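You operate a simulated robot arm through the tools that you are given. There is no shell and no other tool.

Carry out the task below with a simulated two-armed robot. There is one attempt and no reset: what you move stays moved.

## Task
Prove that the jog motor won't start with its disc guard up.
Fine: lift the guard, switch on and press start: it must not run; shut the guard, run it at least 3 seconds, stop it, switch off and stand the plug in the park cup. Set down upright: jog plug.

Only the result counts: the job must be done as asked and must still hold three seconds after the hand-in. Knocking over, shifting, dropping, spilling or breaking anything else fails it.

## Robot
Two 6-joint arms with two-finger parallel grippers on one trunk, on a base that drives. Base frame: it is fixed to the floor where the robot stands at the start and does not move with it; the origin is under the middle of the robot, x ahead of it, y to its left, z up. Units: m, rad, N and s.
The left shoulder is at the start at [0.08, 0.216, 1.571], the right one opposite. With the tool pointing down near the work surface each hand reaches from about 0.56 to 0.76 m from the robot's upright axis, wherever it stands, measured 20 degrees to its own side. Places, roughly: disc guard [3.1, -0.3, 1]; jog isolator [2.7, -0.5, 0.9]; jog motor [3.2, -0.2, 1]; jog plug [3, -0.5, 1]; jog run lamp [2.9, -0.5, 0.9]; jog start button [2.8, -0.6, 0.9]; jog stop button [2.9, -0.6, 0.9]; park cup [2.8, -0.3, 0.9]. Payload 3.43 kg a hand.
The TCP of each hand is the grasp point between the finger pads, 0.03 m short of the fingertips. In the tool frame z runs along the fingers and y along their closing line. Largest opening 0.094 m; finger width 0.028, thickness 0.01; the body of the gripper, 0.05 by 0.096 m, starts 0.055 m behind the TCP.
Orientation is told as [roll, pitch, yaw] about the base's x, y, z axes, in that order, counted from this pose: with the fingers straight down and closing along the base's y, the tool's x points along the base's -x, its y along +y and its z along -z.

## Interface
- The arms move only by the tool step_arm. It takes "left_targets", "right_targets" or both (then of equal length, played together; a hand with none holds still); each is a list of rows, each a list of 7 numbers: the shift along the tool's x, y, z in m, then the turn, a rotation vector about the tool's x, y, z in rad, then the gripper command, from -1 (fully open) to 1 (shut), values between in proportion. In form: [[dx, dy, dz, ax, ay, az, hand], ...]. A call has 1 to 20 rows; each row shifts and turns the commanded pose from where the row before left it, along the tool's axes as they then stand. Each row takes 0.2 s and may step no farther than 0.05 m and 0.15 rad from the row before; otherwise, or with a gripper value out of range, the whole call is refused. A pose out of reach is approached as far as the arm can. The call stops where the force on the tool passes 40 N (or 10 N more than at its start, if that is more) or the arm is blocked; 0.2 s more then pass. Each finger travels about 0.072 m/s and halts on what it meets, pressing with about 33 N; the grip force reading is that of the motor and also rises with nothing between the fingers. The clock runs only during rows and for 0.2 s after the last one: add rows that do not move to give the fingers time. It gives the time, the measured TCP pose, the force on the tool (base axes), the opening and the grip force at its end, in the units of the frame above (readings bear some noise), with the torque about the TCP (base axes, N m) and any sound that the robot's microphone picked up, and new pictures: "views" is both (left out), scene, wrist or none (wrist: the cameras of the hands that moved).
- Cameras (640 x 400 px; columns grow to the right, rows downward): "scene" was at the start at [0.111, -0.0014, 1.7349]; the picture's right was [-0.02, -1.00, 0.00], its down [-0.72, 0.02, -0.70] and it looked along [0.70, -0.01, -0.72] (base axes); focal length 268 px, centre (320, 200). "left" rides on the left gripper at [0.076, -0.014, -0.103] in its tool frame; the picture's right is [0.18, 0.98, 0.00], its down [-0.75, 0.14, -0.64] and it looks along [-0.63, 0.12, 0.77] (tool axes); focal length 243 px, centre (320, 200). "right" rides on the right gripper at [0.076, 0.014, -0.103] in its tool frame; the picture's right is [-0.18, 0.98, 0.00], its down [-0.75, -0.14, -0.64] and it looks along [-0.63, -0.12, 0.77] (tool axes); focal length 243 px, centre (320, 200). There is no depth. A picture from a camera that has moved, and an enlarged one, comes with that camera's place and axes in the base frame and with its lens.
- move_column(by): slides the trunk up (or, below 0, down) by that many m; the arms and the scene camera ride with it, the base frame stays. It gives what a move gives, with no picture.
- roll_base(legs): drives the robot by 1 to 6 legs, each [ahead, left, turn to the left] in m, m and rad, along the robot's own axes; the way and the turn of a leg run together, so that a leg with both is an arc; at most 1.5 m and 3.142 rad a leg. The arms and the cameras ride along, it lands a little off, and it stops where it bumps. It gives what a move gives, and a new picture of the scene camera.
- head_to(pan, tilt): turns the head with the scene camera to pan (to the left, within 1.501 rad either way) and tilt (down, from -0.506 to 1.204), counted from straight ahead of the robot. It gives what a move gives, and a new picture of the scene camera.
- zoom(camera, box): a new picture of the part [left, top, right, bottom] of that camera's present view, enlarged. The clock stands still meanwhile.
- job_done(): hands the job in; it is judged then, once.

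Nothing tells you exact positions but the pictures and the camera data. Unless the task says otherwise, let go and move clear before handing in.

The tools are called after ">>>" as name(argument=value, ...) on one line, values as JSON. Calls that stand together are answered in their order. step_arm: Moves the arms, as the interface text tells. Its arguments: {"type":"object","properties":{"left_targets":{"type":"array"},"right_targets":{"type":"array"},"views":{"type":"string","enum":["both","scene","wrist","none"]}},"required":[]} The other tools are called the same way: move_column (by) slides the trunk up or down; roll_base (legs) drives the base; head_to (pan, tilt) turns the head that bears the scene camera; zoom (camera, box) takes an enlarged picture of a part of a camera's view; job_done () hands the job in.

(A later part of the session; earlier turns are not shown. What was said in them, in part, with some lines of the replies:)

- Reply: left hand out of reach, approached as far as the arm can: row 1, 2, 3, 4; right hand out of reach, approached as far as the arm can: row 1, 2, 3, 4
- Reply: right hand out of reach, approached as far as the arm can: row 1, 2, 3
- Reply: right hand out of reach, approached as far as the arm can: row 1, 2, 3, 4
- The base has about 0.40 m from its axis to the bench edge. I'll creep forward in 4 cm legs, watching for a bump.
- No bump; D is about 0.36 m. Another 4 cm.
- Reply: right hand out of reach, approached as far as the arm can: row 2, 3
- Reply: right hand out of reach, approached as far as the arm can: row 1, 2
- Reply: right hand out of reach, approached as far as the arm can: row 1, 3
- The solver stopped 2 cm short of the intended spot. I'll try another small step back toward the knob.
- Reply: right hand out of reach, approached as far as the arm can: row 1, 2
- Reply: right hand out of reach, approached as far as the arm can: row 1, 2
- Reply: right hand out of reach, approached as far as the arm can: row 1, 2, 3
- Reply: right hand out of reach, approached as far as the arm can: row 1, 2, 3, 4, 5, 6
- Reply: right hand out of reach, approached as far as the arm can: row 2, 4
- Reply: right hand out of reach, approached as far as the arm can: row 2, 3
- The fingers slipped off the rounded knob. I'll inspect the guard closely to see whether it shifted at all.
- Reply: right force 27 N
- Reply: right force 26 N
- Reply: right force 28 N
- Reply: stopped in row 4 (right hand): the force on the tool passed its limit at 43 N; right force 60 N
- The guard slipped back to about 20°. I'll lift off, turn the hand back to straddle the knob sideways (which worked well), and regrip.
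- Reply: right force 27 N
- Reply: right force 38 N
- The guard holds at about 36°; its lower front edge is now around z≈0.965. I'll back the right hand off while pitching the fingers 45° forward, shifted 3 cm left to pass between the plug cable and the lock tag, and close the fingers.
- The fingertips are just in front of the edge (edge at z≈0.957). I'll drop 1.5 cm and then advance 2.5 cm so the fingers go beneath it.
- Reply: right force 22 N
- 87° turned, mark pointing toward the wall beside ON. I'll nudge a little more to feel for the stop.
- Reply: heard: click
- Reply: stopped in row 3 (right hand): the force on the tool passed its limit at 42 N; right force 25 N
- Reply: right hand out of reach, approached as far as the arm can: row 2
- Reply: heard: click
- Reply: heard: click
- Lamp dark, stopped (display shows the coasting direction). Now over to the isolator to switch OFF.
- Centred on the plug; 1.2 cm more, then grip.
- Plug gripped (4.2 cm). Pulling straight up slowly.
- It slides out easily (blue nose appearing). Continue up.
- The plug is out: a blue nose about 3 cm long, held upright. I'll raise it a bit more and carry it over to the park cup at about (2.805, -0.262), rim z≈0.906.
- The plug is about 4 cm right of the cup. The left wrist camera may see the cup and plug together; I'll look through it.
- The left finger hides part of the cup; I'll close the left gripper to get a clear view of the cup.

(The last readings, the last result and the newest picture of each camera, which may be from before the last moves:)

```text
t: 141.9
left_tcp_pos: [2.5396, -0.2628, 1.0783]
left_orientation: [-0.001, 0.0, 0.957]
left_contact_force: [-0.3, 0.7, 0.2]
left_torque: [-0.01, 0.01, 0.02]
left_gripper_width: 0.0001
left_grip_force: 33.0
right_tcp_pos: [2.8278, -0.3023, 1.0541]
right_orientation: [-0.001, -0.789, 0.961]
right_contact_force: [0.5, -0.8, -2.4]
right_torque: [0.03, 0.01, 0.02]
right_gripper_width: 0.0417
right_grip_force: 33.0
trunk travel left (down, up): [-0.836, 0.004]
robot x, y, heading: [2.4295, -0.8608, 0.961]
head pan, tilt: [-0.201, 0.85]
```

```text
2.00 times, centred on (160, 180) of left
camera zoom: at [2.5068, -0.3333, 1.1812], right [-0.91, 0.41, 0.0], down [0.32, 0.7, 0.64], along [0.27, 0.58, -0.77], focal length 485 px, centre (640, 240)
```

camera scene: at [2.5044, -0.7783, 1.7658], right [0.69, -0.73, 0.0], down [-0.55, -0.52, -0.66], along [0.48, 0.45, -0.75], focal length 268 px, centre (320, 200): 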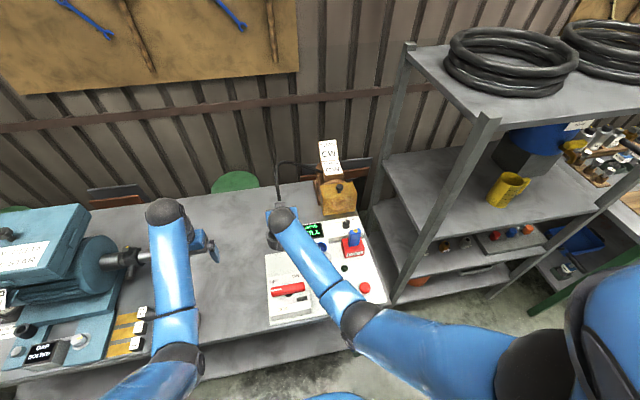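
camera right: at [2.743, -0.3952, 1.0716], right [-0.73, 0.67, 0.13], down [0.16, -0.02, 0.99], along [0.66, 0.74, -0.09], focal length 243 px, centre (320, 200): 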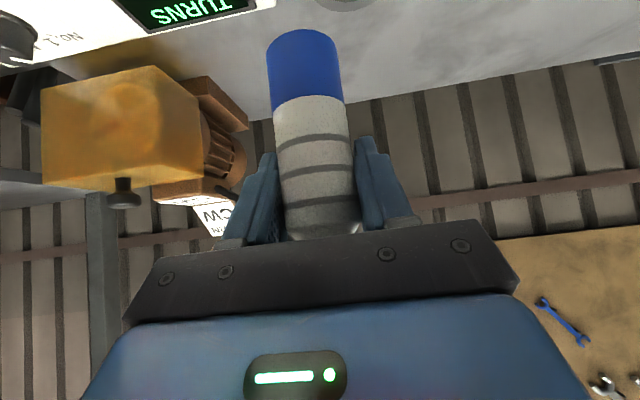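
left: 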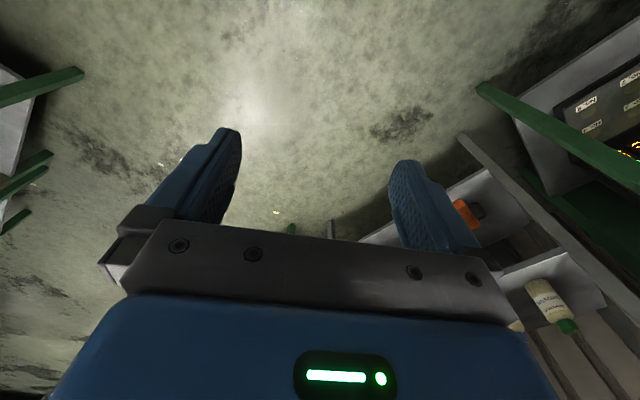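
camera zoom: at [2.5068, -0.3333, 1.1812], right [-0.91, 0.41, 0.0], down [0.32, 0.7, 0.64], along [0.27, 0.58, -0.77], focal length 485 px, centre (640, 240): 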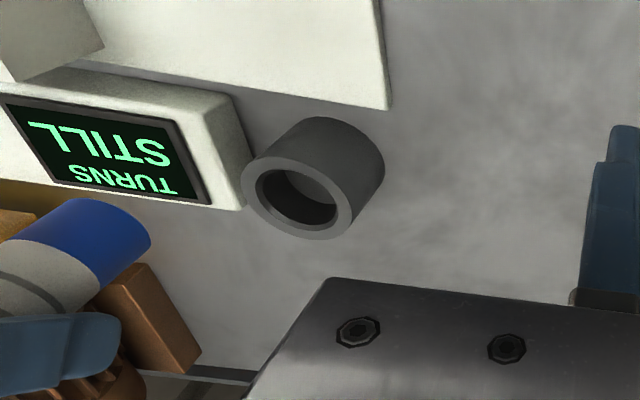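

Now I see the cup clearly. I'll move the plug over the cup (2 cm forward, 4.5 cm left) staying high, and compare.

>>> step_arm(right_targets=[[-0.007, 0.0223, 0.0071, 0, 0, 0, 1], [-0.007, 0.0223, 0.0071, 0, 0, 0, 1], [0, 0, 0, 0, 0, 0, 1]], views="both")

>>> zoom(camera="left", box=[0, 80, 320, 280])

>>> zoom(camera="scene", box=[230, 170, 330, 270])

```text
t: 142.7
left_tcp_pos: [2.5395, -0.2627, 1.0784]
left_orientation: [-0.001, -0.001, 0.958]
left_contact_force: [-0.2, -0.2, -0.3]
left_torque: [-0.03, 0.0, -0.02]
left_gripper_width: 0.0
left_grip_force: 32.6
right_tcp_pos: [2.8019, -0.2609, 1.054]
right_orientation: [-0.004, -0.787, 0.961]
right_contact_force: [-0.6, 0.3, -1.8]
right_torque: [0.02, 0.02, -0.01]
right_gripper_width: 0.0417
right_grip_force: 33.5
trunk travel left (down, up): [-0.836, 0.004]
robot x, y, heading: [2.429, -0.86, 0.959]
head pan, tilt: [-0.201, 0.85]
camera scene: at [2.5056, -0.7806, 1.7659], right [0.69, -0.73, 0.0], down [-0.55, -0.52, -0.66], along [0.48, 0.45, -0.75], focal length 268 px, centre (320, 200)
camera right: at [2.7179, -0.3556, 1.0724], right [-0.73, 0.67, 0.13], down [0.16, -0.02, 0.99], along [0.66, 0.74, -0.09], focal length 243 px, centre (320, 200)
```

scene: 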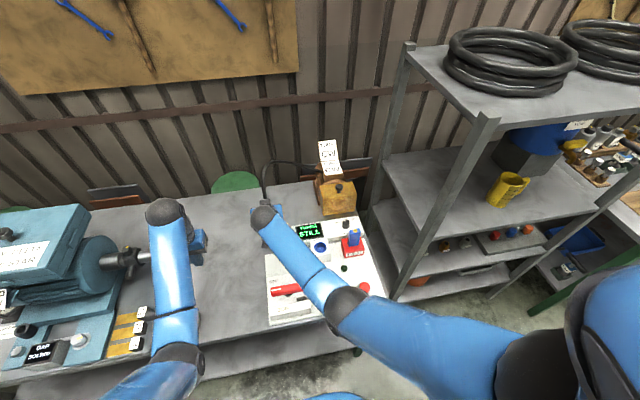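
right: 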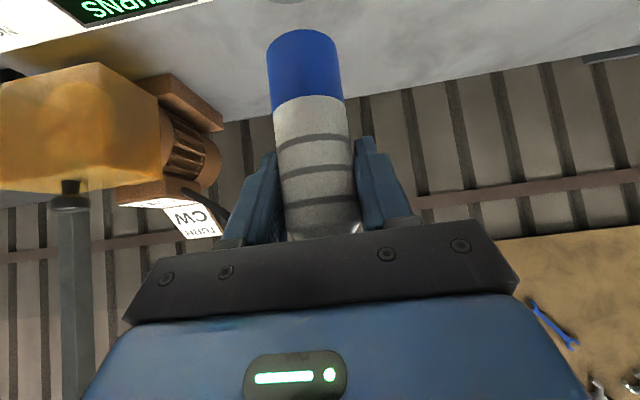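

```text
2.00 times, centred on (160, 180) of left
camera zoom: at [2.5068, -0.3332, 1.1811], right [-0.91, 0.41, 0.0], down [0.32, 0.7, 0.64], along [0.27, 0.58, -0.77], focal length 485 px, centre (640, 240)
```

zoom: 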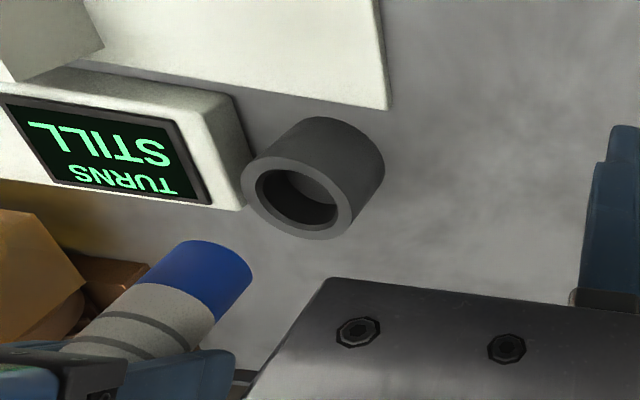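

```text
4.00 times, centred on (280, 220) of scene
camera zoom: at [2.5056, -0.7806, 1.7659], right [0.69, -0.73, 0.0], down [-0.55, -0.52, -0.66], along [0.48, 0.45, -0.75], focal length 1071 px, centre (480, 120)
```

zoom: 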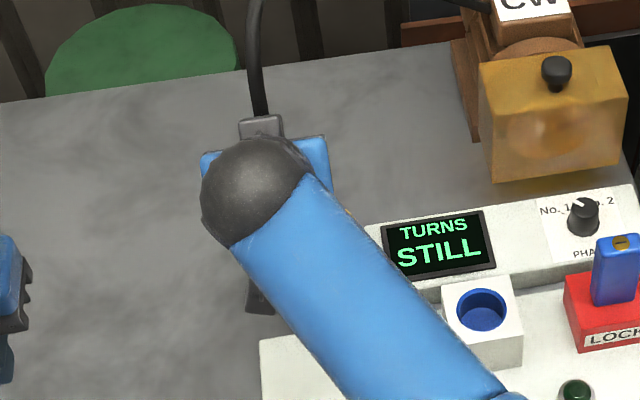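

I'll zoom in tighter on the plug nose and cup in the left camera to measure their offset.

>>> zoom(camera="left", box=[50, 130, 210, 230])

>>> zoom(camera="right", box=[240, 0, 400, 100])

```text
4.00 times, centred on (130, 180) of left
camera zoom: at [2.5068, -0.3332, 1.1811], right [-0.91, 0.41, 0.0], down [0.32, 0.7, 0.64], along [0.27, 0.58, -0.77], focal length 970 px, centre (1080, 280)
```

zoom: 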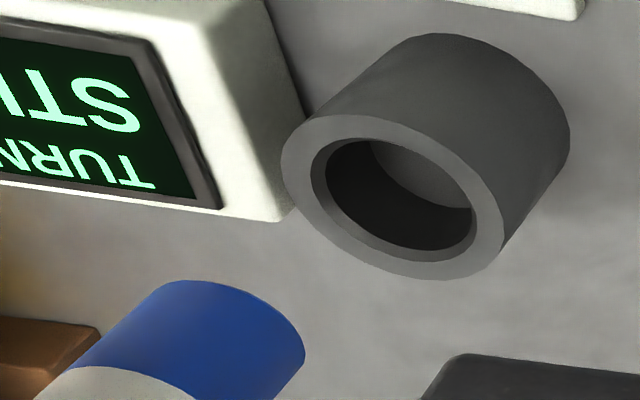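

```text
4.00 times, centred on (320, 50) of right
camera zoom: at [2.7179, -0.3556, 1.0724], right [-0.73, 0.67, 0.13], down [0.16, -0.02, 0.99], along [0.66, 0.74, -0.09], focal length 970 px, centre (320, 800)
```

zoom: 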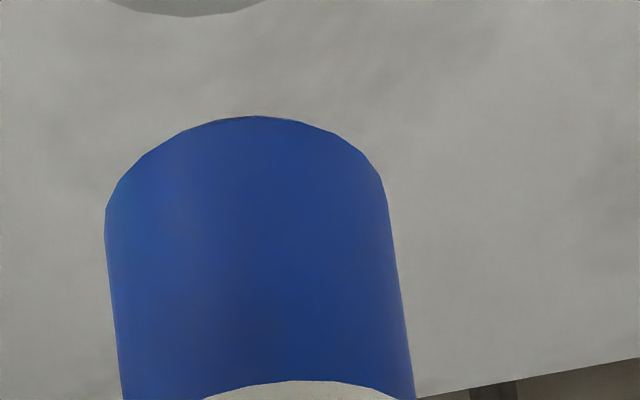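

Both cameras put the cup centre within a few mm of the plug axis. I'll lower until the nose is about 1 cm above the rim and check again.

>>> step_arm(right_targets=[[0.0201, 0, 0.018, 0, 0, 0, 1], [0.0201, 0, 0.018, 0, 0, 0, 1], [0, 0, 0, 0, 0, 0, 1]], views="none")

>>> zoom(camera="left", box=[50, 130, 210, 230])

>>> zoom(camera="right", box=[240, 0, 400, 100])

```text
t: 143.5
left_tcp_pos: [2.5395, -0.2634, 1.0789]
left_orientation: [-0.001, 0.0, 0.957]
left_contact_force: [0.7, 0.2, -0.2]
left_torque: [-0.04, 0.0, 0.0]
left_gripper_width: 0.0
left_grip_force: 33.0
right_tcp_pos: [2.7987, -0.2608, 1.0009]
right_orientation: [-0.003, -0.786, 0.962]
right_contact_force: [-0.1, 0.3, -2.5]
right_torque: [-0.03, 0.02, 0.0]
right_gripper_width: 0.0414
right_grip_force: 32.5
trunk travel left (down, up): [-0.836, 0.004]
robot x, y, heading: [2.4327, -0.8592, 0.955]
head pan, tilt: [-0.201, 0.85]
```

```text
4.00 times, centred on (130, 180) of left
camera zoom: at [2.5067, -0.3332, 1.1812], right [-0.91, 0.41, 0.0], down [0.32, 0.7, 0.64], along [0.27, 0.58, -0.77], focal length 970 px, centre (1080, 280)
```

zoom: 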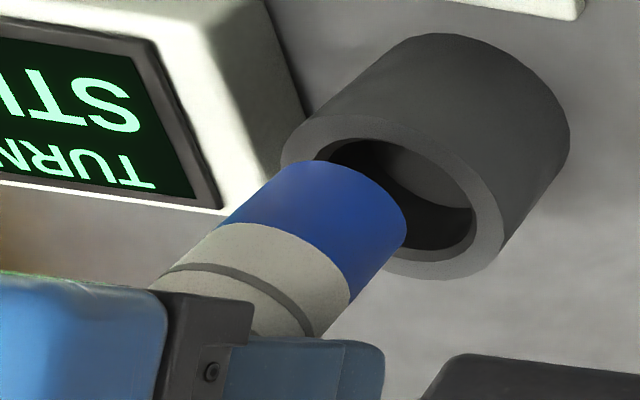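

```text
4.00 times, centred on (320, 50) of right
camera zoom: at [2.7162, -0.3575, 1.018], right [-0.73, 0.67, 0.13], down [0.16, -0.02, 0.99], along [0.66, 0.74, -0.09], focal length 970 px, centre (320, 800)
```

zoom: 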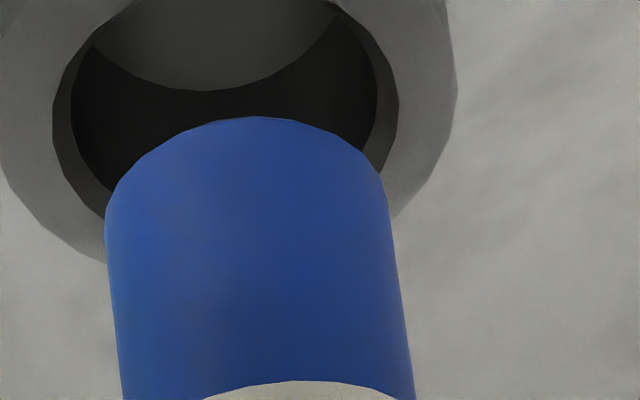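

Triangulating both wrist cameras, the cup rim is at z≈0.897 and the cup centre about 1–2 cm further forward than the plug nose. I'll move 1 cm forward and 1.2 cm down and re-check.

>>> step_arm(right_targets=[[0.0014, 0, 0.0156, 0, 0, 0, 1], [0, 0, 0, 0, 0, 0, 1]], views="none")

>>> zoom(camera="left", box=[50, 130, 210, 230])

>>> zoom(camera="right", box=[240, 0, 400, 100])

```text
t: 144.1
left_tcp_pos: [2.5403, -0.2635, 1.0774]
left_orientation: [-0.001, 0.0, 0.959]
left_contact_force: [0.1, 0.2, 0.8]
left_torque: [-0.02, -0.01, 0.01]
left_gripper_width: 0.0
left_grip_force: 32.4
right_tcp_pos: [2.8044, -0.2529, 0.9872]
right_orientation: [-0.004, -0.786, 0.961]
right_contact_force: [-1.2, 0.2, -2.0]
right_torque: [0.03, -0.01, -0.01]
right_gripper_width: 0.0414
right_grip_force: 33.0
trunk travel left (down, up): [-0.836, 0.004]
robot x, y, heading: [2.4303, -0.8598, 0.958]
head pan, tilt: [-0.201, 0.85]
```

```text
4.00 times, centred on (130, 180) of left
camera zoom: at [2.5068, -0.3325, 1.1808], right [-0.91, 0.41, 0.0], down [0.32, 0.7, 0.64], along [0.27, 0.58, -0.77], focal length 970 px, centre (1080, 280)
```

zoom: 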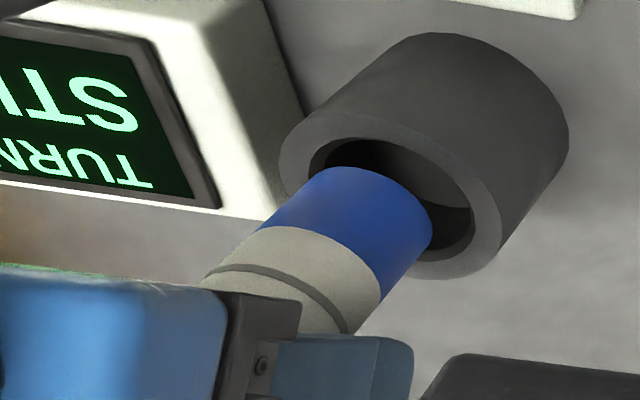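

```text
4.00 times, centred on (320, 50) of right
camera zoom: at [2.722, -0.3487, 1.006], right [-0.73, 0.67, 0.13], down [0.16, -0.02, 0.99], along [0.66, 0.74, -0.09], focal length 970 px, centre (320, 800)
```

zoom: 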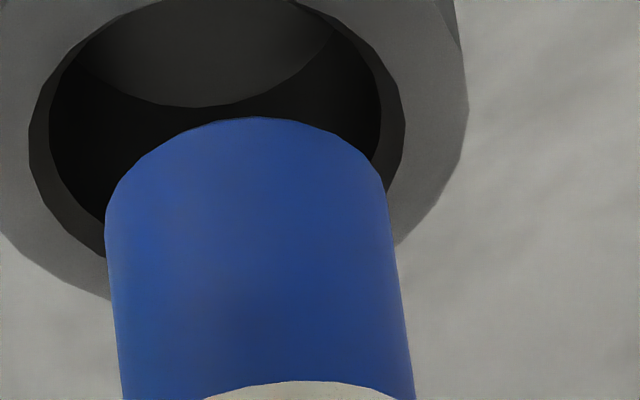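

Both views now agree to within a few mm: I'll go 3 mm forward, 2 mm right and 1.2 cm down to the rim level and look again.

>>> step_arm(right_targets=[[0.0064, -0.002, 0.0106, 0, 0, 0, 1], [0, 0, 0, 0, 0, 0, 1]], views="none")

>>> zoom(camera="left", box=[50, 130, 210, 230])

>>> zoom(camera="right", box=[240, 0, 400, 100])

```text
t: 144.7
left_tcp_pos: [2.5393, -0.2612, 1.0785]
left_orientation: [-0.001, 0.0, 0.957]
left_contact_force: [-0.5, 0.4, 0.0]
left_torque: [-0.03, 0.0, 0.01]
left_gripper_width: 0.0003
left_grip_force: 32.7
right_tcp_pos: [2.8086, -0.2508, 0.9747]
right_orientation: [-0.003, -0.786, 0.962]
right_contact_force: [1.0, 0.0, -1.8]
right_torque: [0.03, -0.05, -0.02]
right_gripper_width: 0.0418
right_grip_force: 32.9
trunk travel left (down, up): [-0.836, 0.004]
robot x, y, heading: [2.4328, -0.8605, 0.959]
head pan, tilt: [-0.201, 0.85]
```

```text
4.00 times, centred on (130, 180) of left
camera zoom: at [2.5068, -0.3323, 1.1807], right [-0.91, 0.41, 0.0], down [0.32, 0.7, 0.64], along [0.27, 0.58, -0.77], focal length 970 px, centre (1080, 280)
```

zoom: 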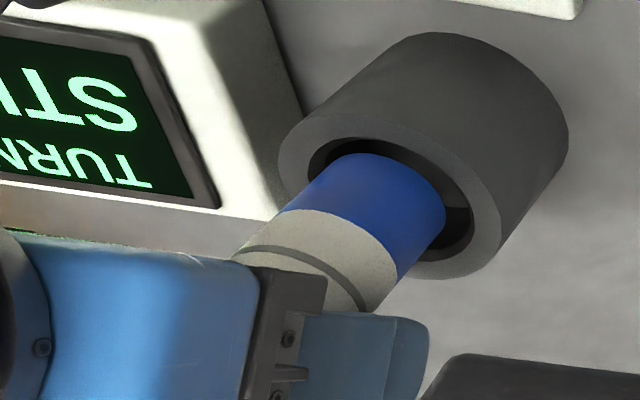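

```text
4.00 times, centred on (320, 50) of right
camera zoom: at [2.7256, -0.3472, 0.9937], right [-0.73, 0.67, 0.13], down [0.16, -0.02, 0.99], along [0.66, 0.74, -0.09], focal length 970 px, centre (320, 800)
```

zoom: 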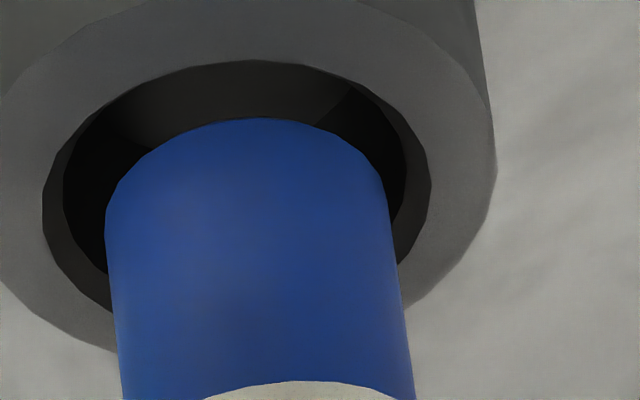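

The nose is centred in the cup's mouth in both views. Lowering in gently.

>>> step_arm(right_targets=[[0.0057, 0, 0.0057, 0, 0, 0, 1], [0.0057, 0, 0.0057, 0, 0, 0, 1]], views="none")

>>> zoom(camera="left", box=[50, 130, 210, 230])

>>> zoom(camera="right", box=[240, 0, 400, 100])

```text
t: 145.3
left_tcp_pos: [2.5399, -0.2615, 1.0777]
left_orientation: [0.001, 0.001, 0.958]
left_contact_force: [-0.1, 0.0, -0.1]
left_torque: [-0.02, 0.0, 0.0]
left_gripper_width: 0.0
left_grip_force: 33.2
right_tcp_pos: [2.8096, -0.2519, 0.9587]
right_orientation: [-0.004, -0.786, 0.963]
right_contact_force: [0.5, 0.1, -2.1]
right_torque: [-0.03, 0.02, 0.04]
right_gripper_width: 0.0415
right_grip_force: 32.7
trunk travel left (down, up): [-0.836, 0.004]
robot x, y, heading: [2.4288, -0.8611, 0.959]
head pan, tilt: [-0.201, 0.85]
```

```text
4.00 times, centred on (130, 180) of left
camera zoom: at [2.507, -0.3319, 1.1804], right [-0.91, 0.41, 0.0], down [0.32, 0.7, 0.64], along [0.27, 0.58, -0.77], focal length 970 px, centre (1080, 280)
```

zoom: 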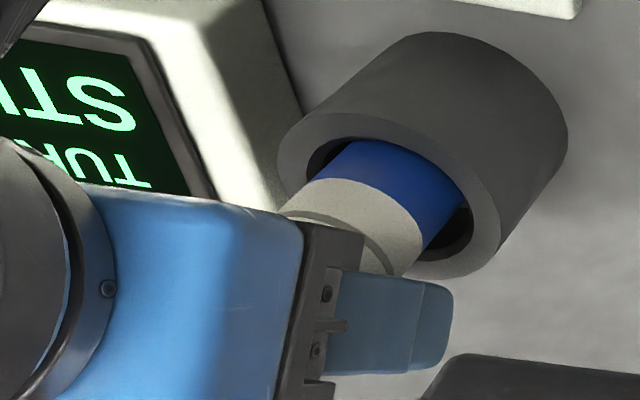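

```text
4.00 times, centred on (320, 50) of right
camera zoom: at [2.7255, -0.3473, 0.977], right [-0.73, 0.67, 0.13], down [0.16, -0.01, 0.99], along [0.66, 0.74, -0.1], focal length 970 px, centre (320, 800)
```

zoom: 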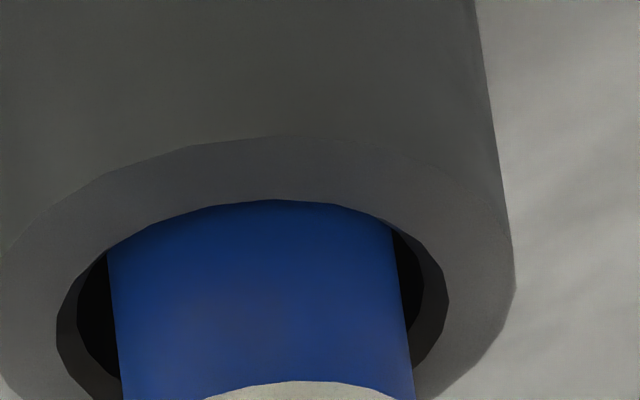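

It's entering cleanly with no side force. Continue down.

>>> step_arm(right_targets=[[0.0043, 0, 0.0057, 0, 0, 0, 1], [0.0055, 0, 0.0055, 0, 0, 0, 1]], views="none")

>>> zoom(camera="left", box=[50, 130, 210, 230])

>>> zoom(camera="right", box=[200, 0, 440, 150])

```text
t: 145.9
left_tcp_pos: [2.5407, -0.2605, 1.0763]
left_orientation: [0.0, 0.004, 0.957]
left_contact_force: [-1.0, 0.3, 0.7]
left_torque: [-0.05, -0.04, -0.02]
left_gripper_width: 0.0002
left_grip_force: 32.6
right_tcp_pos: [2.8041, -0.253, 0.9454]
right_orientation: [0.0, -0.788, 0.96]
right_contact_force: [8.4, 11.1, 2.3]
right_torque: [0.49, -0.35, 0.03]
right_gripper_width: 0.0417
right_grip_force: 32.9
right hand out of reach, approached as far as the arm can: row 2
trunk travel left (down, up): [-0.836, 0.004]
robot x, y, heading: [2.4302, -0.859, 0.956]
head pan, tilt: [-0.201, 0.85]
```

```text
4.00 times, centred on (130, 180) of left
camera zoom: at [2.5085, -0.3301, 1.1797], right [-0.91, 0.41, 0.0], down [0.32, 0.7, 0.64], along [0.26, 0.58, -0.77], focal length 970 px, centre (1080, 280)
```

zoom: 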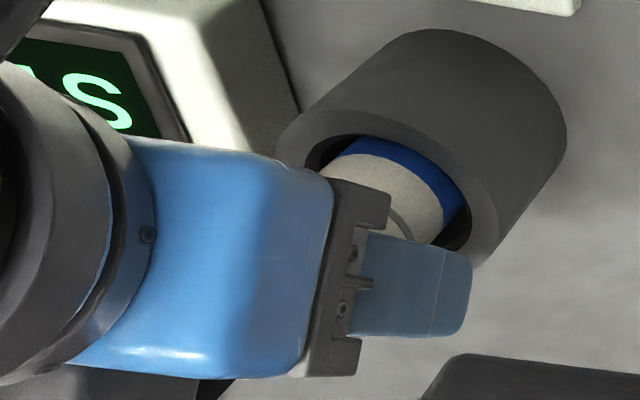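

```text
2.67 times, centred on (320, 75) of right
camera zoom: at [2.7219, -0.3491, 0.9648], right [-0.73, 0.67, 0.13], down [0.16, -0.02, 0.99], along [0.66, 0.74, -0.09], focal length 647 px, centre (320, 533)
```

zoom: 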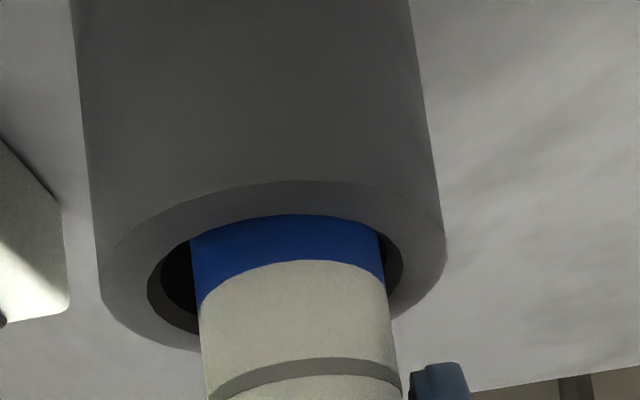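

The arm hit its reach limit and drifted back slightly. I'll return to the previous clean pose and lower with the trunk instead, which moves straight down.

>>> step_arm(right_targets=[[-0.013, 0, -0.0055, 0, 0, 0, 1], [0, 0, 0, 0, 0, 0, 1]], views="none")

```text
t: 146.5
left_tcp_pos: [2.5384, -0.2629, 1.0773]
left_orientation: [-0.002, 0.001, 0.958]
left_contact_force: [-0.1, -0.3, -0.2]
left_torque: [-0.05, 0.02, 0.01]
left_gripper_width: 0.0
left_grip_force: 32.6
right_tcp_pos: [2.8046, -0.2546, 0.9585]
right_orientation: [-0.004, -0.785, 0.963]
right_contact_force: [0.6, 0.2, -1.6]
right_torque: [0.0, 0.01, 0.05]
right_gripper_width: 0.0413
right_grip_force: 33.0
trunk travel left (down, up): [-0.836, 0.004]
robot x, y, heading: [2.4294, -0.8599, 0.956]
head pan, tilt: [-0.201, 0.85]
```

>>> step_arm(right_targets=[[-0.0141, 0, -0.0071, 0, 0, 0, 1], [0, 0, 0, 0, 0, 0, 1]], views="none")

>>> zoom(camera="left", box=[50, 130, 210, 230])

>>> zoom(camera="right", box=[240, 0, 400, 100])

```text
t: 147.1
left_tcp_pos: [2.5387, -0.263, 1.0781]
left_orientation: [0.0, 0.001, 0.958]
left_contact_force: [-0.9, 0.3, 0.7]
left_torque: [-0.02, 0.0, 0.0]
left_gripper_width: 0.0001
left_grip_force: 33.0
right_tcp_pos: [2.8093, -0.2499, 0.9748]
right_orientation: [-0.002, -0.787, 0.962]
right_contact_force: [0.7, 0.8, -1.7]
right_torque: [-0.02, -0.03, 0.03]
right_gripper_width: 0.0414
right_grip_force: 33.3
trunk travel left (down, up): [-0.836, 0.004]
robot x, y, heading: [2.4349, -0.8571, 0.956]
head pan, tilt: [-0.201, 0.85]
```

```text
4.00 times, centred on (130, 180) of left
camera zoom: at [2.5066, -0.3334, 1.1812], right [-0.91, 0.41, 0.0], down [0.32, 0.7, 0.64], along [0.27, 0.58, -0.77], focal length 970 px, centre (1080, 280)
```

zoom: 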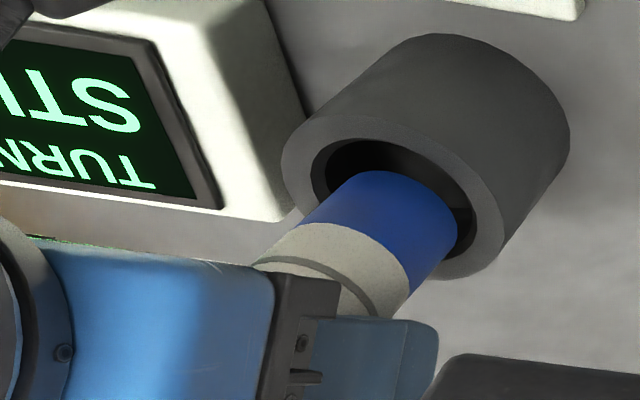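

```text
4.00 times, centred on (320, 50) of right
camera zoom: at [2.7251, -0.3452, 0.9931], right [-0.73, 0.67, 0.13], down [0.16, -0.02, 0.99], along [0.66, 0.74, -0.09], focal length 970 px, centre (320, 800)
```

zoom: 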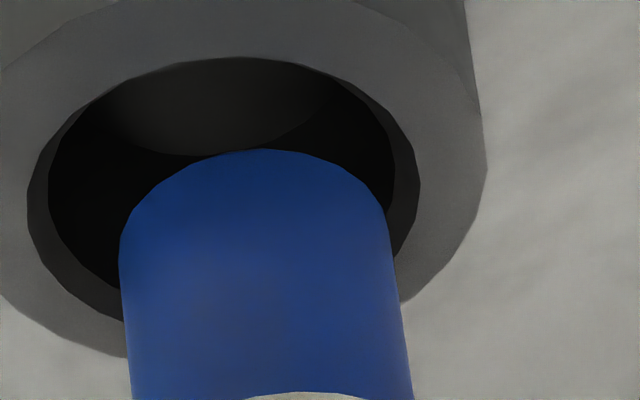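

The cup hasn't moved; the plug just tilted a few degrees in the grip (nose forward). I'll rotate the hand slightly to straighten it, shift 4 mm right, and recheck.

>>> step_arm(right_targets=[[0, -0.004, 0, 0, 0.09, 0, 1], [0, 0, 0, 0, 0, 0, 1]], views="none")

>>> zoom(camera="left", box=[50, 130, 210, 230])

>>> zoom(camera="right", box=[200, 0, 440, 150])

```text
t: 147.7
left_tcp_pos: [2.5388, -0.2633, 1.0781]
left_orientation: [-0.002, 0.001, 0.958]
left_contact_force: [0.6, -0.4, 0.3]
left_torque: [0.03, -0.01, 0.01]
left_gripper_width: 0.0
left_grip_force: 33.3
right_tcp_pos: [2.8118, -0.2521, 0.9743]
right_orientation: [-0.003, -0.696, 0.961]
right_contact_force: [0.6, -0.5, -1.5]
right_torque: [0.01, 0.0, 0.04]
right_gripper_width: 0.0416
right_grip_force: 33.1
trunk travel left (down, up): [-0.836, 0.004]
robot x, y, heading: [2.4308, -0.8575, 0.958]
head pan, tilt: [-0.201, 0.85]
```

```text
4.00 times, centred on (130, 180) of left
camera zoom: at [2.5068, -0.333, 1.1811], right [-0.91, 0.41, 0.0], down [0.32, 0.7, 0.64], along [0.27, 0.58, -0.77], focal length 970 px, centre (1080, 280)
```

zoom: 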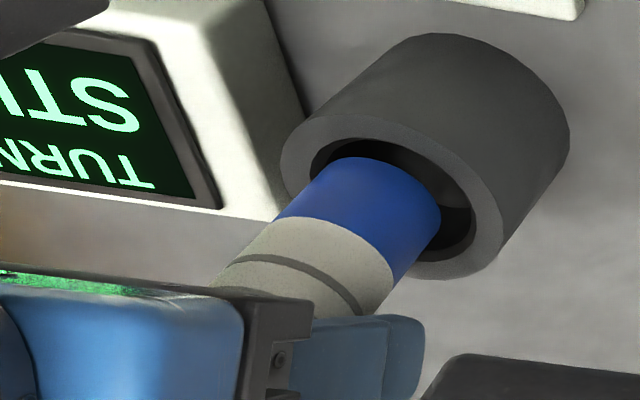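

```text
2.67 times, centred on (320, 75) of right
camera zoom: at [2.7301, -0.3452, 1.0044], right [-0.72, 0.68, 0.12], down [0.21, 0.06, 0.98], along [0.66, 0.73, -0.18], focal length 647 px, centre (320, 533)
```

zoom: 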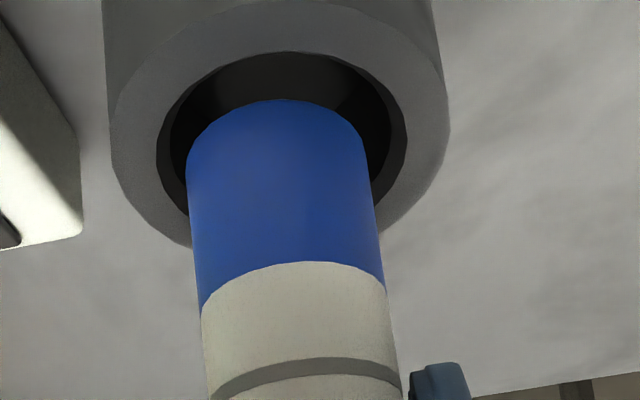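

Aligned within a couple of mm. I'll lower with the trunk in small steps.

>>> step_arm(right_targets=[[0, 0.0015, 0, 0, 0, 0, 1]], views="none")

>>> move_column(by=-0.015)

>>> zoom(camera="right", box=[200, 0, 440, 150])

>>> zoom(camera="left", box=[50, 130, 210, 230])

```text
t: 148.1
left_tcp_pos: [2.5377, -0.2622, 1.0778]
left_orientation: [0.0, 0.001, 0.958]
left_contact_force: [-0.3, -0.4, 0.2]
left_torque: [-0.01, -0.02, -0.01]
left_gripper_width: 0.0002
left_grip_force: 33.2
right_tcp_pos: [2.8103, -0.2501, 0.9743]
right_orientation: [-0.002, -0.696, 0.96]
right_contact_force: [0.2, 0.7, -2.9]
right_torque: [-0.01, 0.02, -0.05]
right_gripper_width: 0.0414
right_grip_force: 32.9
trunk travel left (down, up): [-0.836, 0.004]
robot x, y, heading: [2.4313, -0.8588, 0.958]
head pan, tilt: [-0.201, 0.85]
```

```text
t: 148.7
left_tcp_pos: [2.5405, -0.2627, 1.0618]
left_orientation: [0.0, 0.0, 0.96]
left_contact_force: [-0.3, -0.1, 0.2]
left_torque: [0.01, 0.04, 0.02]
left_gripper_width: 0.0003
left_grip_force: 32.8
right_tcp_pos: [2.8098, -0.2491, 0.9587]
right_orientation: [-0.002, -0.695, 0.962]
right_contact_force: [-0.7, -0.3, -2.1]
right_torque: [-0.04, 0.02, -0.03]
right_gripper_width: 0.0417
right_grip_force: 32.8
trunk travel left (down, up): [-0.821, 0.019]
robot x, y, heading: [2.4339, -0.8613, 0.958]
head pan, tilt: [-0.201, 0.85]
```

```text
2.67 times, centred on (320, 75) of right
camera zoom: at [2.7289, -0.3436, 0.9888], right [-0.72, 0.68, 0.12], down [0.21, 0.06, 0.98], along [0.66, 0.73, -0.18], focal length 647 px, centre (320, 533)
```

zoom: 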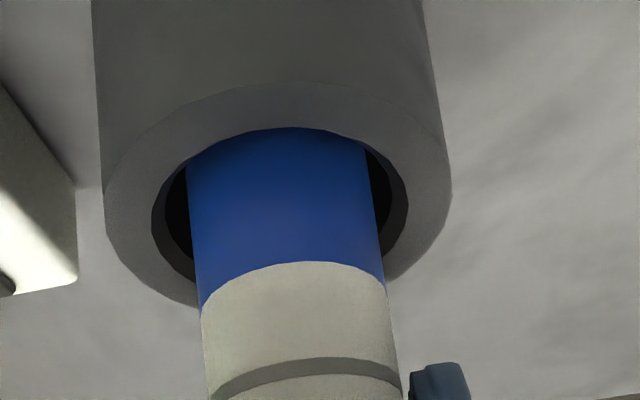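

```text
4.00 times, centred on (130, 180) of left
camera zoom: at [2.5069, -0.3323, 1.1657], right [-0.91, 0.41, 0.0], down [0.32, 0.7, 0.64], along [0.27, 0.58, -0.77], focal length 970 px, centre (1080, 280)
```

zoom: 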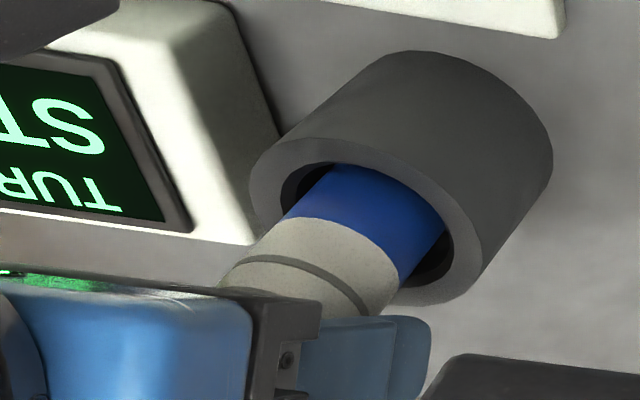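

No contact. Another 1.5 cm down.

>>> move_column(by=-0.012)

>>> zoom(camera="right", box=[200, 0, 440, 150])

>>> zoom(camera="left", box=[50, 130, 210, 230])

```text
t: 149.3
left_tcp_pos: [2.5386, -0.2631, 1.0511]
left_orientation: [0.0, 0.002, 0.958]
left_contact_force: [0.4, 0.7, 0.0]
left_torque: [0.01, 0.01, -0.03]
left_gripper_width: 0.0
left_grip_force: 33.1
right_tcp_pos: [2.8101, -0.2489, 0.9462]
right_orientation: [-0.002, -0.696, 0.96]
right_contact_force: [-0.1, -0.1, -2.1]
right_torque: [-0.03, -0.01, -0.03]
right_gripper_width: 0.0414
right_grip_force: 32.8
trunk travel left (down, up): [-0.809, 0.031]
robot x, y, heading: [2.4289, -0.86, 0.953]
head pan, tilt: [-0.201, 0.85]
```

```text
2.67 times, centred on (320, 75) of right
camera zoom: at [2.729, -0.3435, 0.9766], right [-0.72, 0.68, 0.12], down [0.21, 0.06, 0.98], along [0.66, 0.73, -0.18], focal length 647 px, centre (320, 533)
```

zoom: 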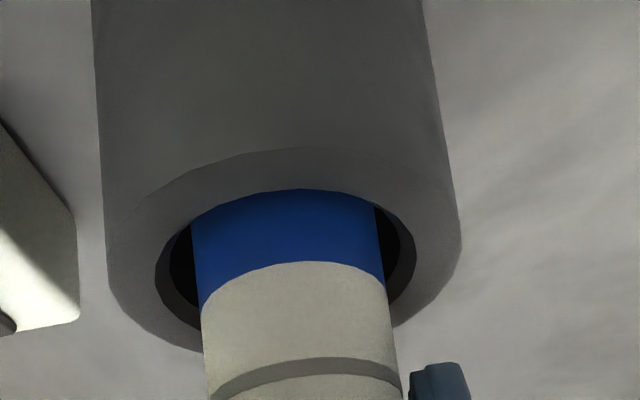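

```text
4.00 times, centred on (130, 180) of left
camera zoom: at [2.507, -0.3322, 1.1536], right [-0.91, 0.41, 0.0], down [0.32, 0.7, 0.64], along [0.27, 0.58, -0.77], focal length 970 px, centre (1080, 280)
```

zoom: 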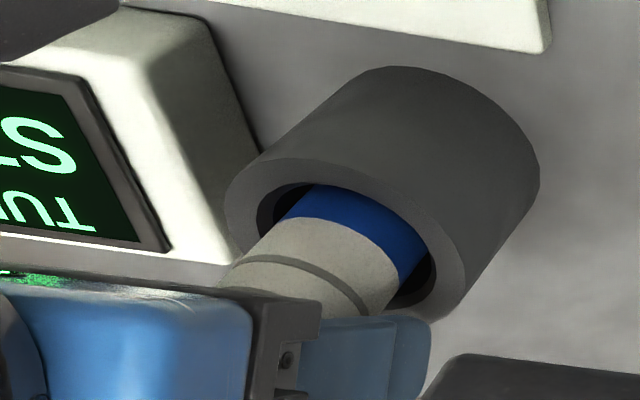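

>>> move_column(by=-0.007)

>>> zoom(camera="right", box=[160, 0, 480, 200])

>>> zoom(camera="left", box=[40, 120, 240, 245])

```text
t: 149.9
left_tcp_pos: [2.5382, -0.2631, 1.0452]
left_orientation: [-0.001, 0.0, 0.958]
left_contact_force: [0.6, 0.3, 0.5]
left_torque: [-0.04, -0.02, -0.01]
left_gripper_width: 0.0
left_grip_force: 33.0
right_tcp_pos: [2.8109, -0.2496, 0.9428]
right_orientation: [-0.001, -0.702, 0.961]
right_contact_force: [0.8, 0.8, 6.9]
right_torque: [0.08, -0.12, -0.04]
right_gripper_width: 0.0414
right_grip_force: 33.0
trunk travel left (down, up): [-0.802, 0.038]
robot x, y, heading: [2.4342, -0.8608, 0.957]
head pan, tilt: [-0.201, 0.85]
```

```text
2.00 times, centred on (320, 100) of right
camera zoom: at [2.7285, -0.3438, 0.9721], right [-0.72, 0.68, 0.12], down [0.21, 0.05, 0.98], along [0.66, 0.73, -0.18], focal length 485 px, centre (320, 400)
```

zoom: 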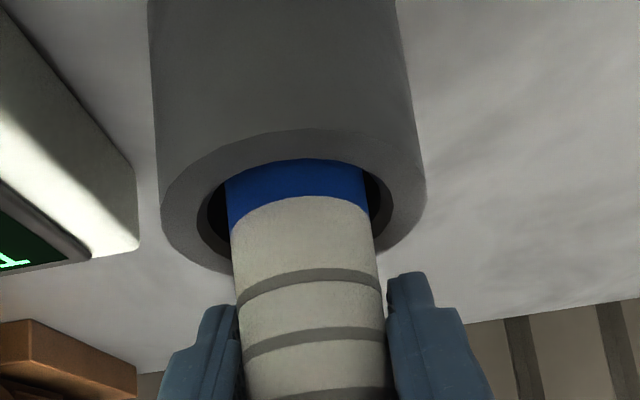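

```text
3.20 times, centred on (140, 182) of left
camera zoom: at [2.5061, -0.3339, 1.1476], right [-0.91, 0.41, 0.0], down [0.32, 0.7, 0.64], along [0.27, 0.58, -0.77], focal length 776 px, centre (896, 256)
```

zoom: 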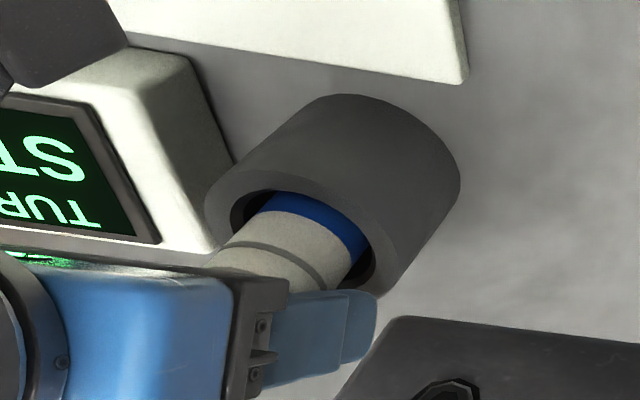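

The plug has touched the cup floor (load rose to +7 N). I'll open the fingers a little to let it stand.

>>> step_arm(right_targets=[[0, 0, 0, 0, 0, 0, 0.0], [0, 0, 0, 0, 0, 0, -0.3], [0, 0, 0, 0, 0, 0, -0.35], [0, 0, 0, 0, 0, 0, -0.35]], views="none")

>>> zoom(camera="right", box=[160, 0, 480, 200])

>>> zoom(camera="left", box=[40, 120, 240, 245])

```text
t: 150.9
left_tcp_pos: [2.5391, -0.2626, 1.0439]
left_orientation: [0.0, 0.0, 0.959]
left_contact_force: [-0.2, 0.7, -0.1]
left_torque: [0.0, 0.0, 0.03]
left_gripper_width: 0.0001
left_grip_force: 33.5
right_tcp_pos: [2.8103, -0.2507, 0.9409]
right_orientation: [-0.004, -0.698, 0.961]
right_contact_force: [0.1, 0.1, 0.0]
right_torque: [-0.03, 0.01, 0.0]
right_gripper_width: 0.0636
right_grip_force: 0.2
trunk travel left (down, up): [-0.802, 0.038]
robot x, y, heading: [2.4294, -0.8591, 0.964]
head pan, tilt: [-0.201, 0.85]
```

```text
2.00 times, centred on (320, 100) of right
camera zoom: at [2.7287, -0.3441, 0.9702], right [-0.72, 0.68, 0.12], down [0.21, 0.06, 0.98], along [0.66, 0.73, -0.18], focal length 485 px, centre (320, 400)
```

zoom: 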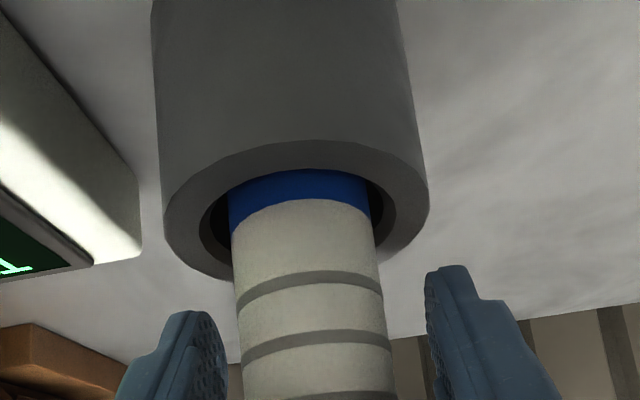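

```text
3.20 times, centred on (140, 182) of left
camera zoom: at [2.5066, -0.333, 1.147], right [-0.91, 0.41, 0.0], down [0.32, 0.7, 0.64], along [0.27, 0.58, -0.77], focal length 776 px, centre (896, 256)
```

zoom: 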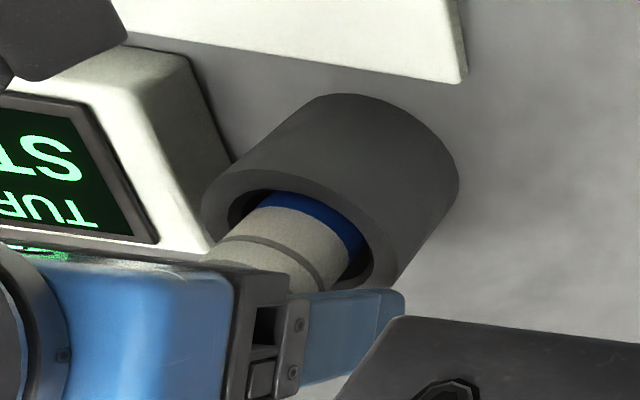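

The plug stands in the cup by itself. I'll withdraw the hand back and up along the fingers.

>>> step_arm(right_targets=[[0, 0, -0.02, 0, 0, 0, -0.35], [0, 0, -0.03, 0, 0, 0, -0.35], [0, 0, -0.03, 0, 0, 0, -0.35], [0.02, 0, -0.03, 0, 0, 0, -0.35]], views="both")

>>> zoom(camera="left", box=[40, 120, 240, 245])

```text
t: 151.9
left_tcp_pos: [2.5388, -0.2645, 1.044]
left_orientation: [-0.001, -0.001, 0.958]
left_contact_force: [-0.7, -0.2, 0.3]
left_torque: [0.01, 0.0, 0.02]
left_gripper_width: 0.0
left_grip_force: 32.9
right_tcp_pos: [2.7607, -0.3241, 1.0132]
right_orientation: [-0.004, -0.698, 0.96]
right_contact_force: [-0.3, 1.1, -0.1]
right_torque: [0.01, 0.0, 0.0]
right_gripper_width: 0.0635
right_grip_force: 0.1
trunk travel left (down, up): [-0.802, 0.038]
robot x, y, heading: [2.4311, -0.8594, 0.957]
head pan, tilt: [-0.201, 0.85]
camera scene: at [2.5043, -0.7821, 1.732], right [0.69, -0.73, 0.0], down [-0.55, -0.52, -0.66], along [0.48, 0.45, -0.75], focal length 268 px, centre (320, 200)
camera right: at [2.6791, -0.4163, 1.0423], right [-0.72, 0.68, 0.12], down [0.21, 0.05, 0.98], along [0.66, 0.73, -0.18], focal length 243 px, centre (320, 200)
```

scene: 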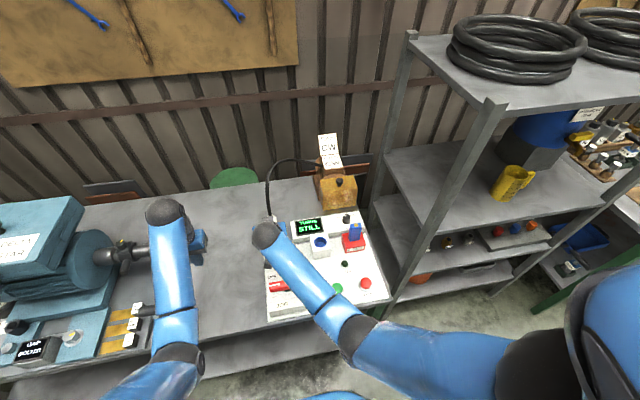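
right: 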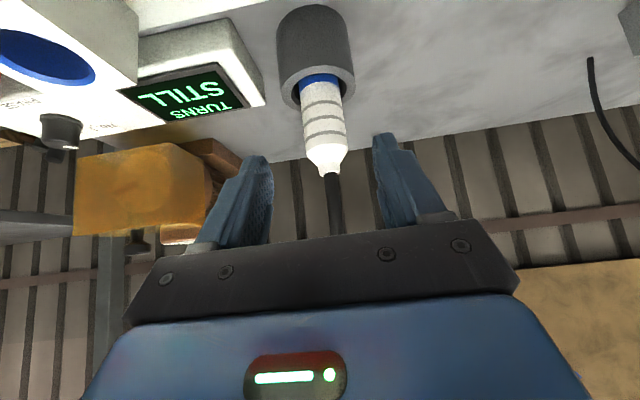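

```text
3.20 times, centred on (140, 182) of left
camera zoom: at [2.506, -0.3342, 1.1477], right [-0.91, 0.41, 0.0], down [0.32, 0.7, 0.64], along [0.27, 0.59, -0.77], focal length 776 px, centre (896, 256)
```

zoom: 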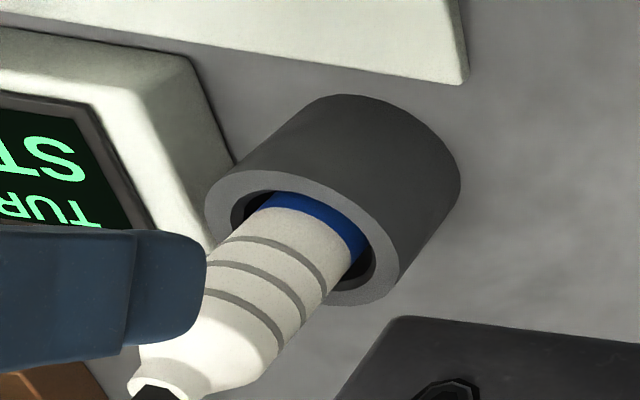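

The plug stands upright in the cup with the fingers well clear. I'll raise the trunk, roll back, and inspect everything.

>>> move_column(by=0.035)

>>> roll_base(legs=[[-0.3, 0.0, 0]])

>>> zoom(camera="scene", box=[230, 130, 390, 290])

```text
t: 152.7
left_tcp_pos: [2.5378, -0.2642, 1.0794]
left_orientation: [0.0, 0.0, 0.958]
left_contact_force: [0.1, 0.4, -0.2]
left_torque: [-0.03, -0.02, 0.02]
left_gripper_width: 0.0
left_grip_force: 33.1
right_tcp_pos: [2.7613, -0.323, 1.0471]
right_orientation: [-0.007, -0.699, 0.961]
right_contact_force: [0.3, 0.3, 0.4]
right_torque: [0.0, 0.03, 0.01]
right_gripper_width: 0.0634
right_grip_force: 0.1
trunk travel left (down, up): [-0.837, 0.003]
robot x, y, heading: [2.4341, -0.8578, 0.959]
head pan, tilt: [-0.201, 0.85]
```

```text
t: 154.7
left_tcp_pos: [2.367, -0.5041, 1.0778]
left_orientation: [0.001, 0.001, 0.962]
left_contact_force: [0.0, 0.5, 0.0]
left_torque: [0.04, 0.04, -0.01]
left_gripper_width: 0.0001
left_grip_force: 32.7
right_tcp_pos: [2.5897, -0.561, 1.0452]
right_orientation: [-0.003, -0.696, 0.967]
right_contact_force: [0.0, 0.2, -0.4]
right_torque: [-0.02, -0.02, -0.03]
right_gripper_width: 0.0636
right_grip_force: 0.1
trunk travel left (down, up): [-0.837, 0.003]
robot x, y, heading: [2.2625, -1.1028, 0.963]
head pan, tilt: [-0.201, 0.85]
camera scene: at [2.3367, -1.0201, 1.7665], right [0.69, -0.72, 0.0], down [-0.54, -0.52, -0.66], along [0.48, 0.45, -0.75], focal length 268 px, centre (320, 200)
```

scene: 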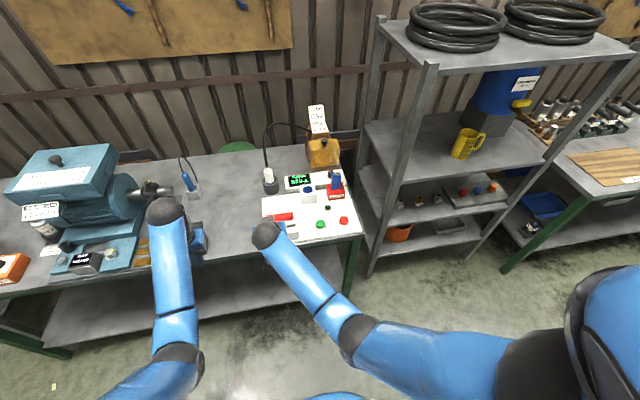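

```text
2.50 times, centred on (310, 210) of scene
camera zoom: at [2.3367, -1.0201, 1.7665], right [0.69, -0.72, 0.0], down [-0.54, -0.52, -0.66], along [0.48, 0.45, -0.75], focal length 670 px, centre (345, 175)
```

zoom: 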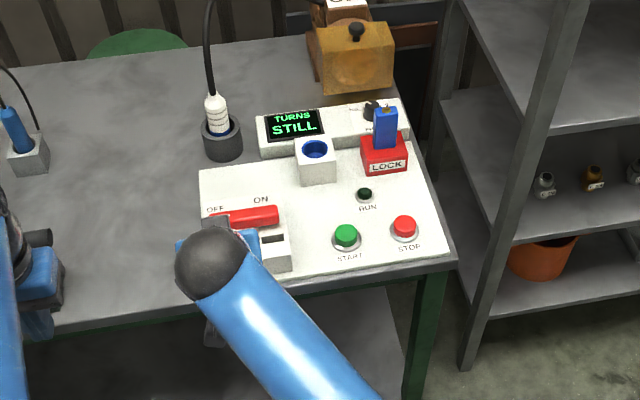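

Everything looks right. I'll roll back a bit more for an unobstructed final check of the isolator, plug, guard and neighbours.

>>> roll_base(legs=[[-0.2, 0.0, 0]])

>>> head_to(pan=-0.05, tilt=0.7)

>>> zoom(camera="scene", box=[260, 140, 400, 260])

>>> zoom(camera="scene", box=[60, 120, 300, 290])

```text
t: 156.3
left_tcp_pos: [2.2516, -0.6681, 1.0773]
left_orientation: [-0.001, 0.003, 0.965]
left_contact_force: [0.3, 1.2, 0.3]
left_torque: [-0.02, 0.0, 0.03]
left_gripper_width: 0.0001
left_grip_force: 33.1
right_tcp_pos: [2.4748, -0.725, 1.0445]
right_orientation: [-0.003, -0.695, 0.969]
right_contact_force: [1.2, 0.9, -0.4]
right_torque: [-0.02, 0.02, -0.02]
right_gripper_width: 0.0633
right_grip_force: 0.1
trunk travel left (down, up): [-0.837, 0.003]
robot x, y, heading: [2.1445, -1.2676, 0.963]
head pan, tilt: [-0.201, 0.85]
camera scene: at [2.2232, -1.1834, 1.7664], right [0.69, -0.72, 0.0], down [-0.54, -0.52, -0.66], along [0.47, 0.45, -0.75], focal length 268 px, centre (320, 200)
```

scene: 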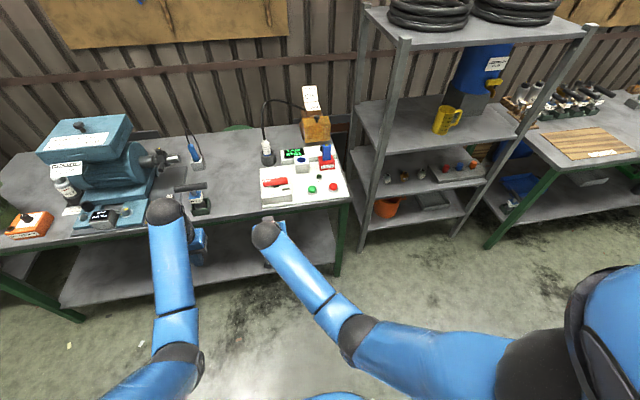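

```text
t: 157.0
left_tcp_pos: [2.2507, -0.6702, 1.0788]
left_orientation: [0.001, -0.001, 0.965]
left_contact_force: [-0.1, 1.3, 0.1]
left_torque: [-0.02, 0.03, -0.01]
left_gripper_width: 0.0001
left_grip_force: 33.0
right_tcp_pos: [2.4731, -0.7256, 1.047]
right_orientation: [-0.005, -0.694, 0.968]
right_contact_force: [0.6, 0.8, -0.4]
right_torque: [-0.01, 0.02, -0.03]
right_gripper_width: 0.0635
right_grip_force: 0.0
trunk travel left (down, up): [-0.837, 0.003]
robot x, y, heading: [2.1486, -1.2674, 0.966]
head pan, tilt: [-0.051, 0.7]
camera scene: at [2.2166, -1.1733, 1.7789], right [0.79, -0.61, 0.0], down [-0.39, -0.51, -0.76], along [0.47, 0.6, -0.65], focal length 268 px, centre (320, 200)
```

scene: 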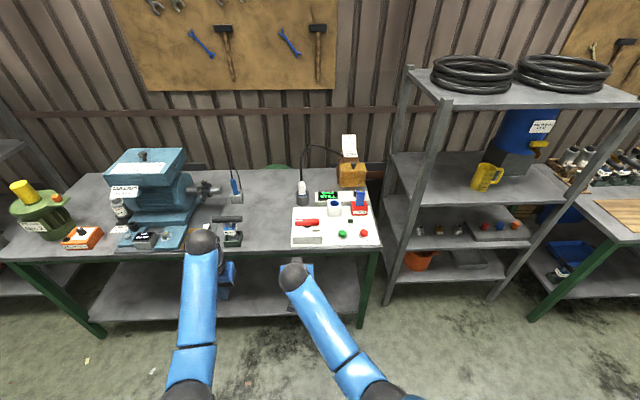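

```text
3.33 times, centred on (330, 200) of scene
camera zoom: at [2.2166, -1.1733, 1.7789], right [0.79, -0.61, 0.0], down [-0.39, -0.51, -0.76], along [0.47, 0.6, -0.65], focal length 893 px, centre (287, 200)
```

zoom: 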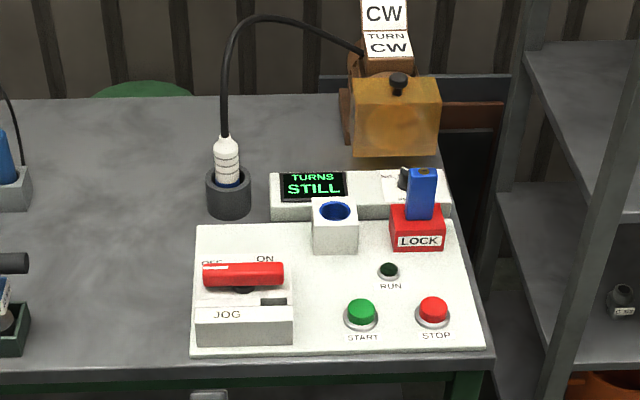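

```text
2.35 times, centred on (180, 205) of scene
camera zoom: at [2.2166, -1.1733, 1.7789], right [0.79, -0.61, 0.0], down [-0.39, -0.51, -0.76], along [0.47, 0.6, -0.65], focal length 630 px, centre (649, 188)
```

zoom: 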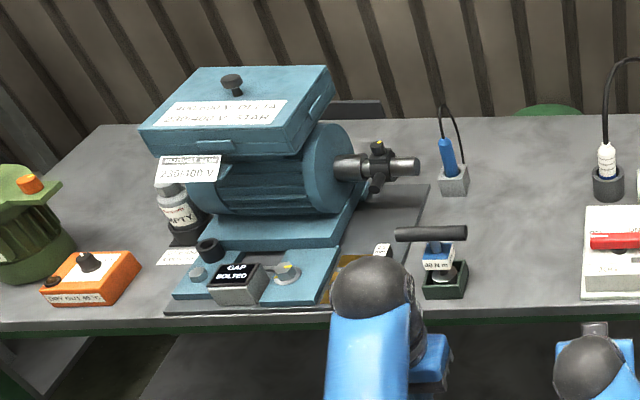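

The plug is standing upright in the park cup. The isolator mark is at OFF, the RUN lamp is dark, the display reads STILL, and the guard is shut. The neighbouring items look untouched and both hands are clear, so I'm handing in.

>>> job_done()

```text
The job is handed in.
```

The jog motor would not start with its disc guard up. I've finished the rest of the job and handed it in; I haven't seen the verdict.

- **Proof:** With the guard fully up and the isolator at ON, I pressed START. It clicked, but the display stayed on STILL and the RUN lamp stayed dark.
- **Run:** With the guard shut and the isolator still at ON, START ran the motor clockwise. This also shows the isolator really was on for the proof. It ran for about 5 seconds before I pressed STOP.
- **Shutdown:** The isolator is back at OFF and the display reads STILL.
- **Plug:** The jog plug is standing upright in the park cup.

- **Guard opening:** The guard took several tries to open. My grip slipped on the knob, so I finished by lifting it from under its front edge. It stayed up by itself while I pressed START.
- **Plug and cup:** The plug pressed sideways on the park cup with about 14 N while I lowered it. The cup looked unmoved in the pictures afterwards.

I saw nothing else shifted in the final check, and both hands are clear of the bench.
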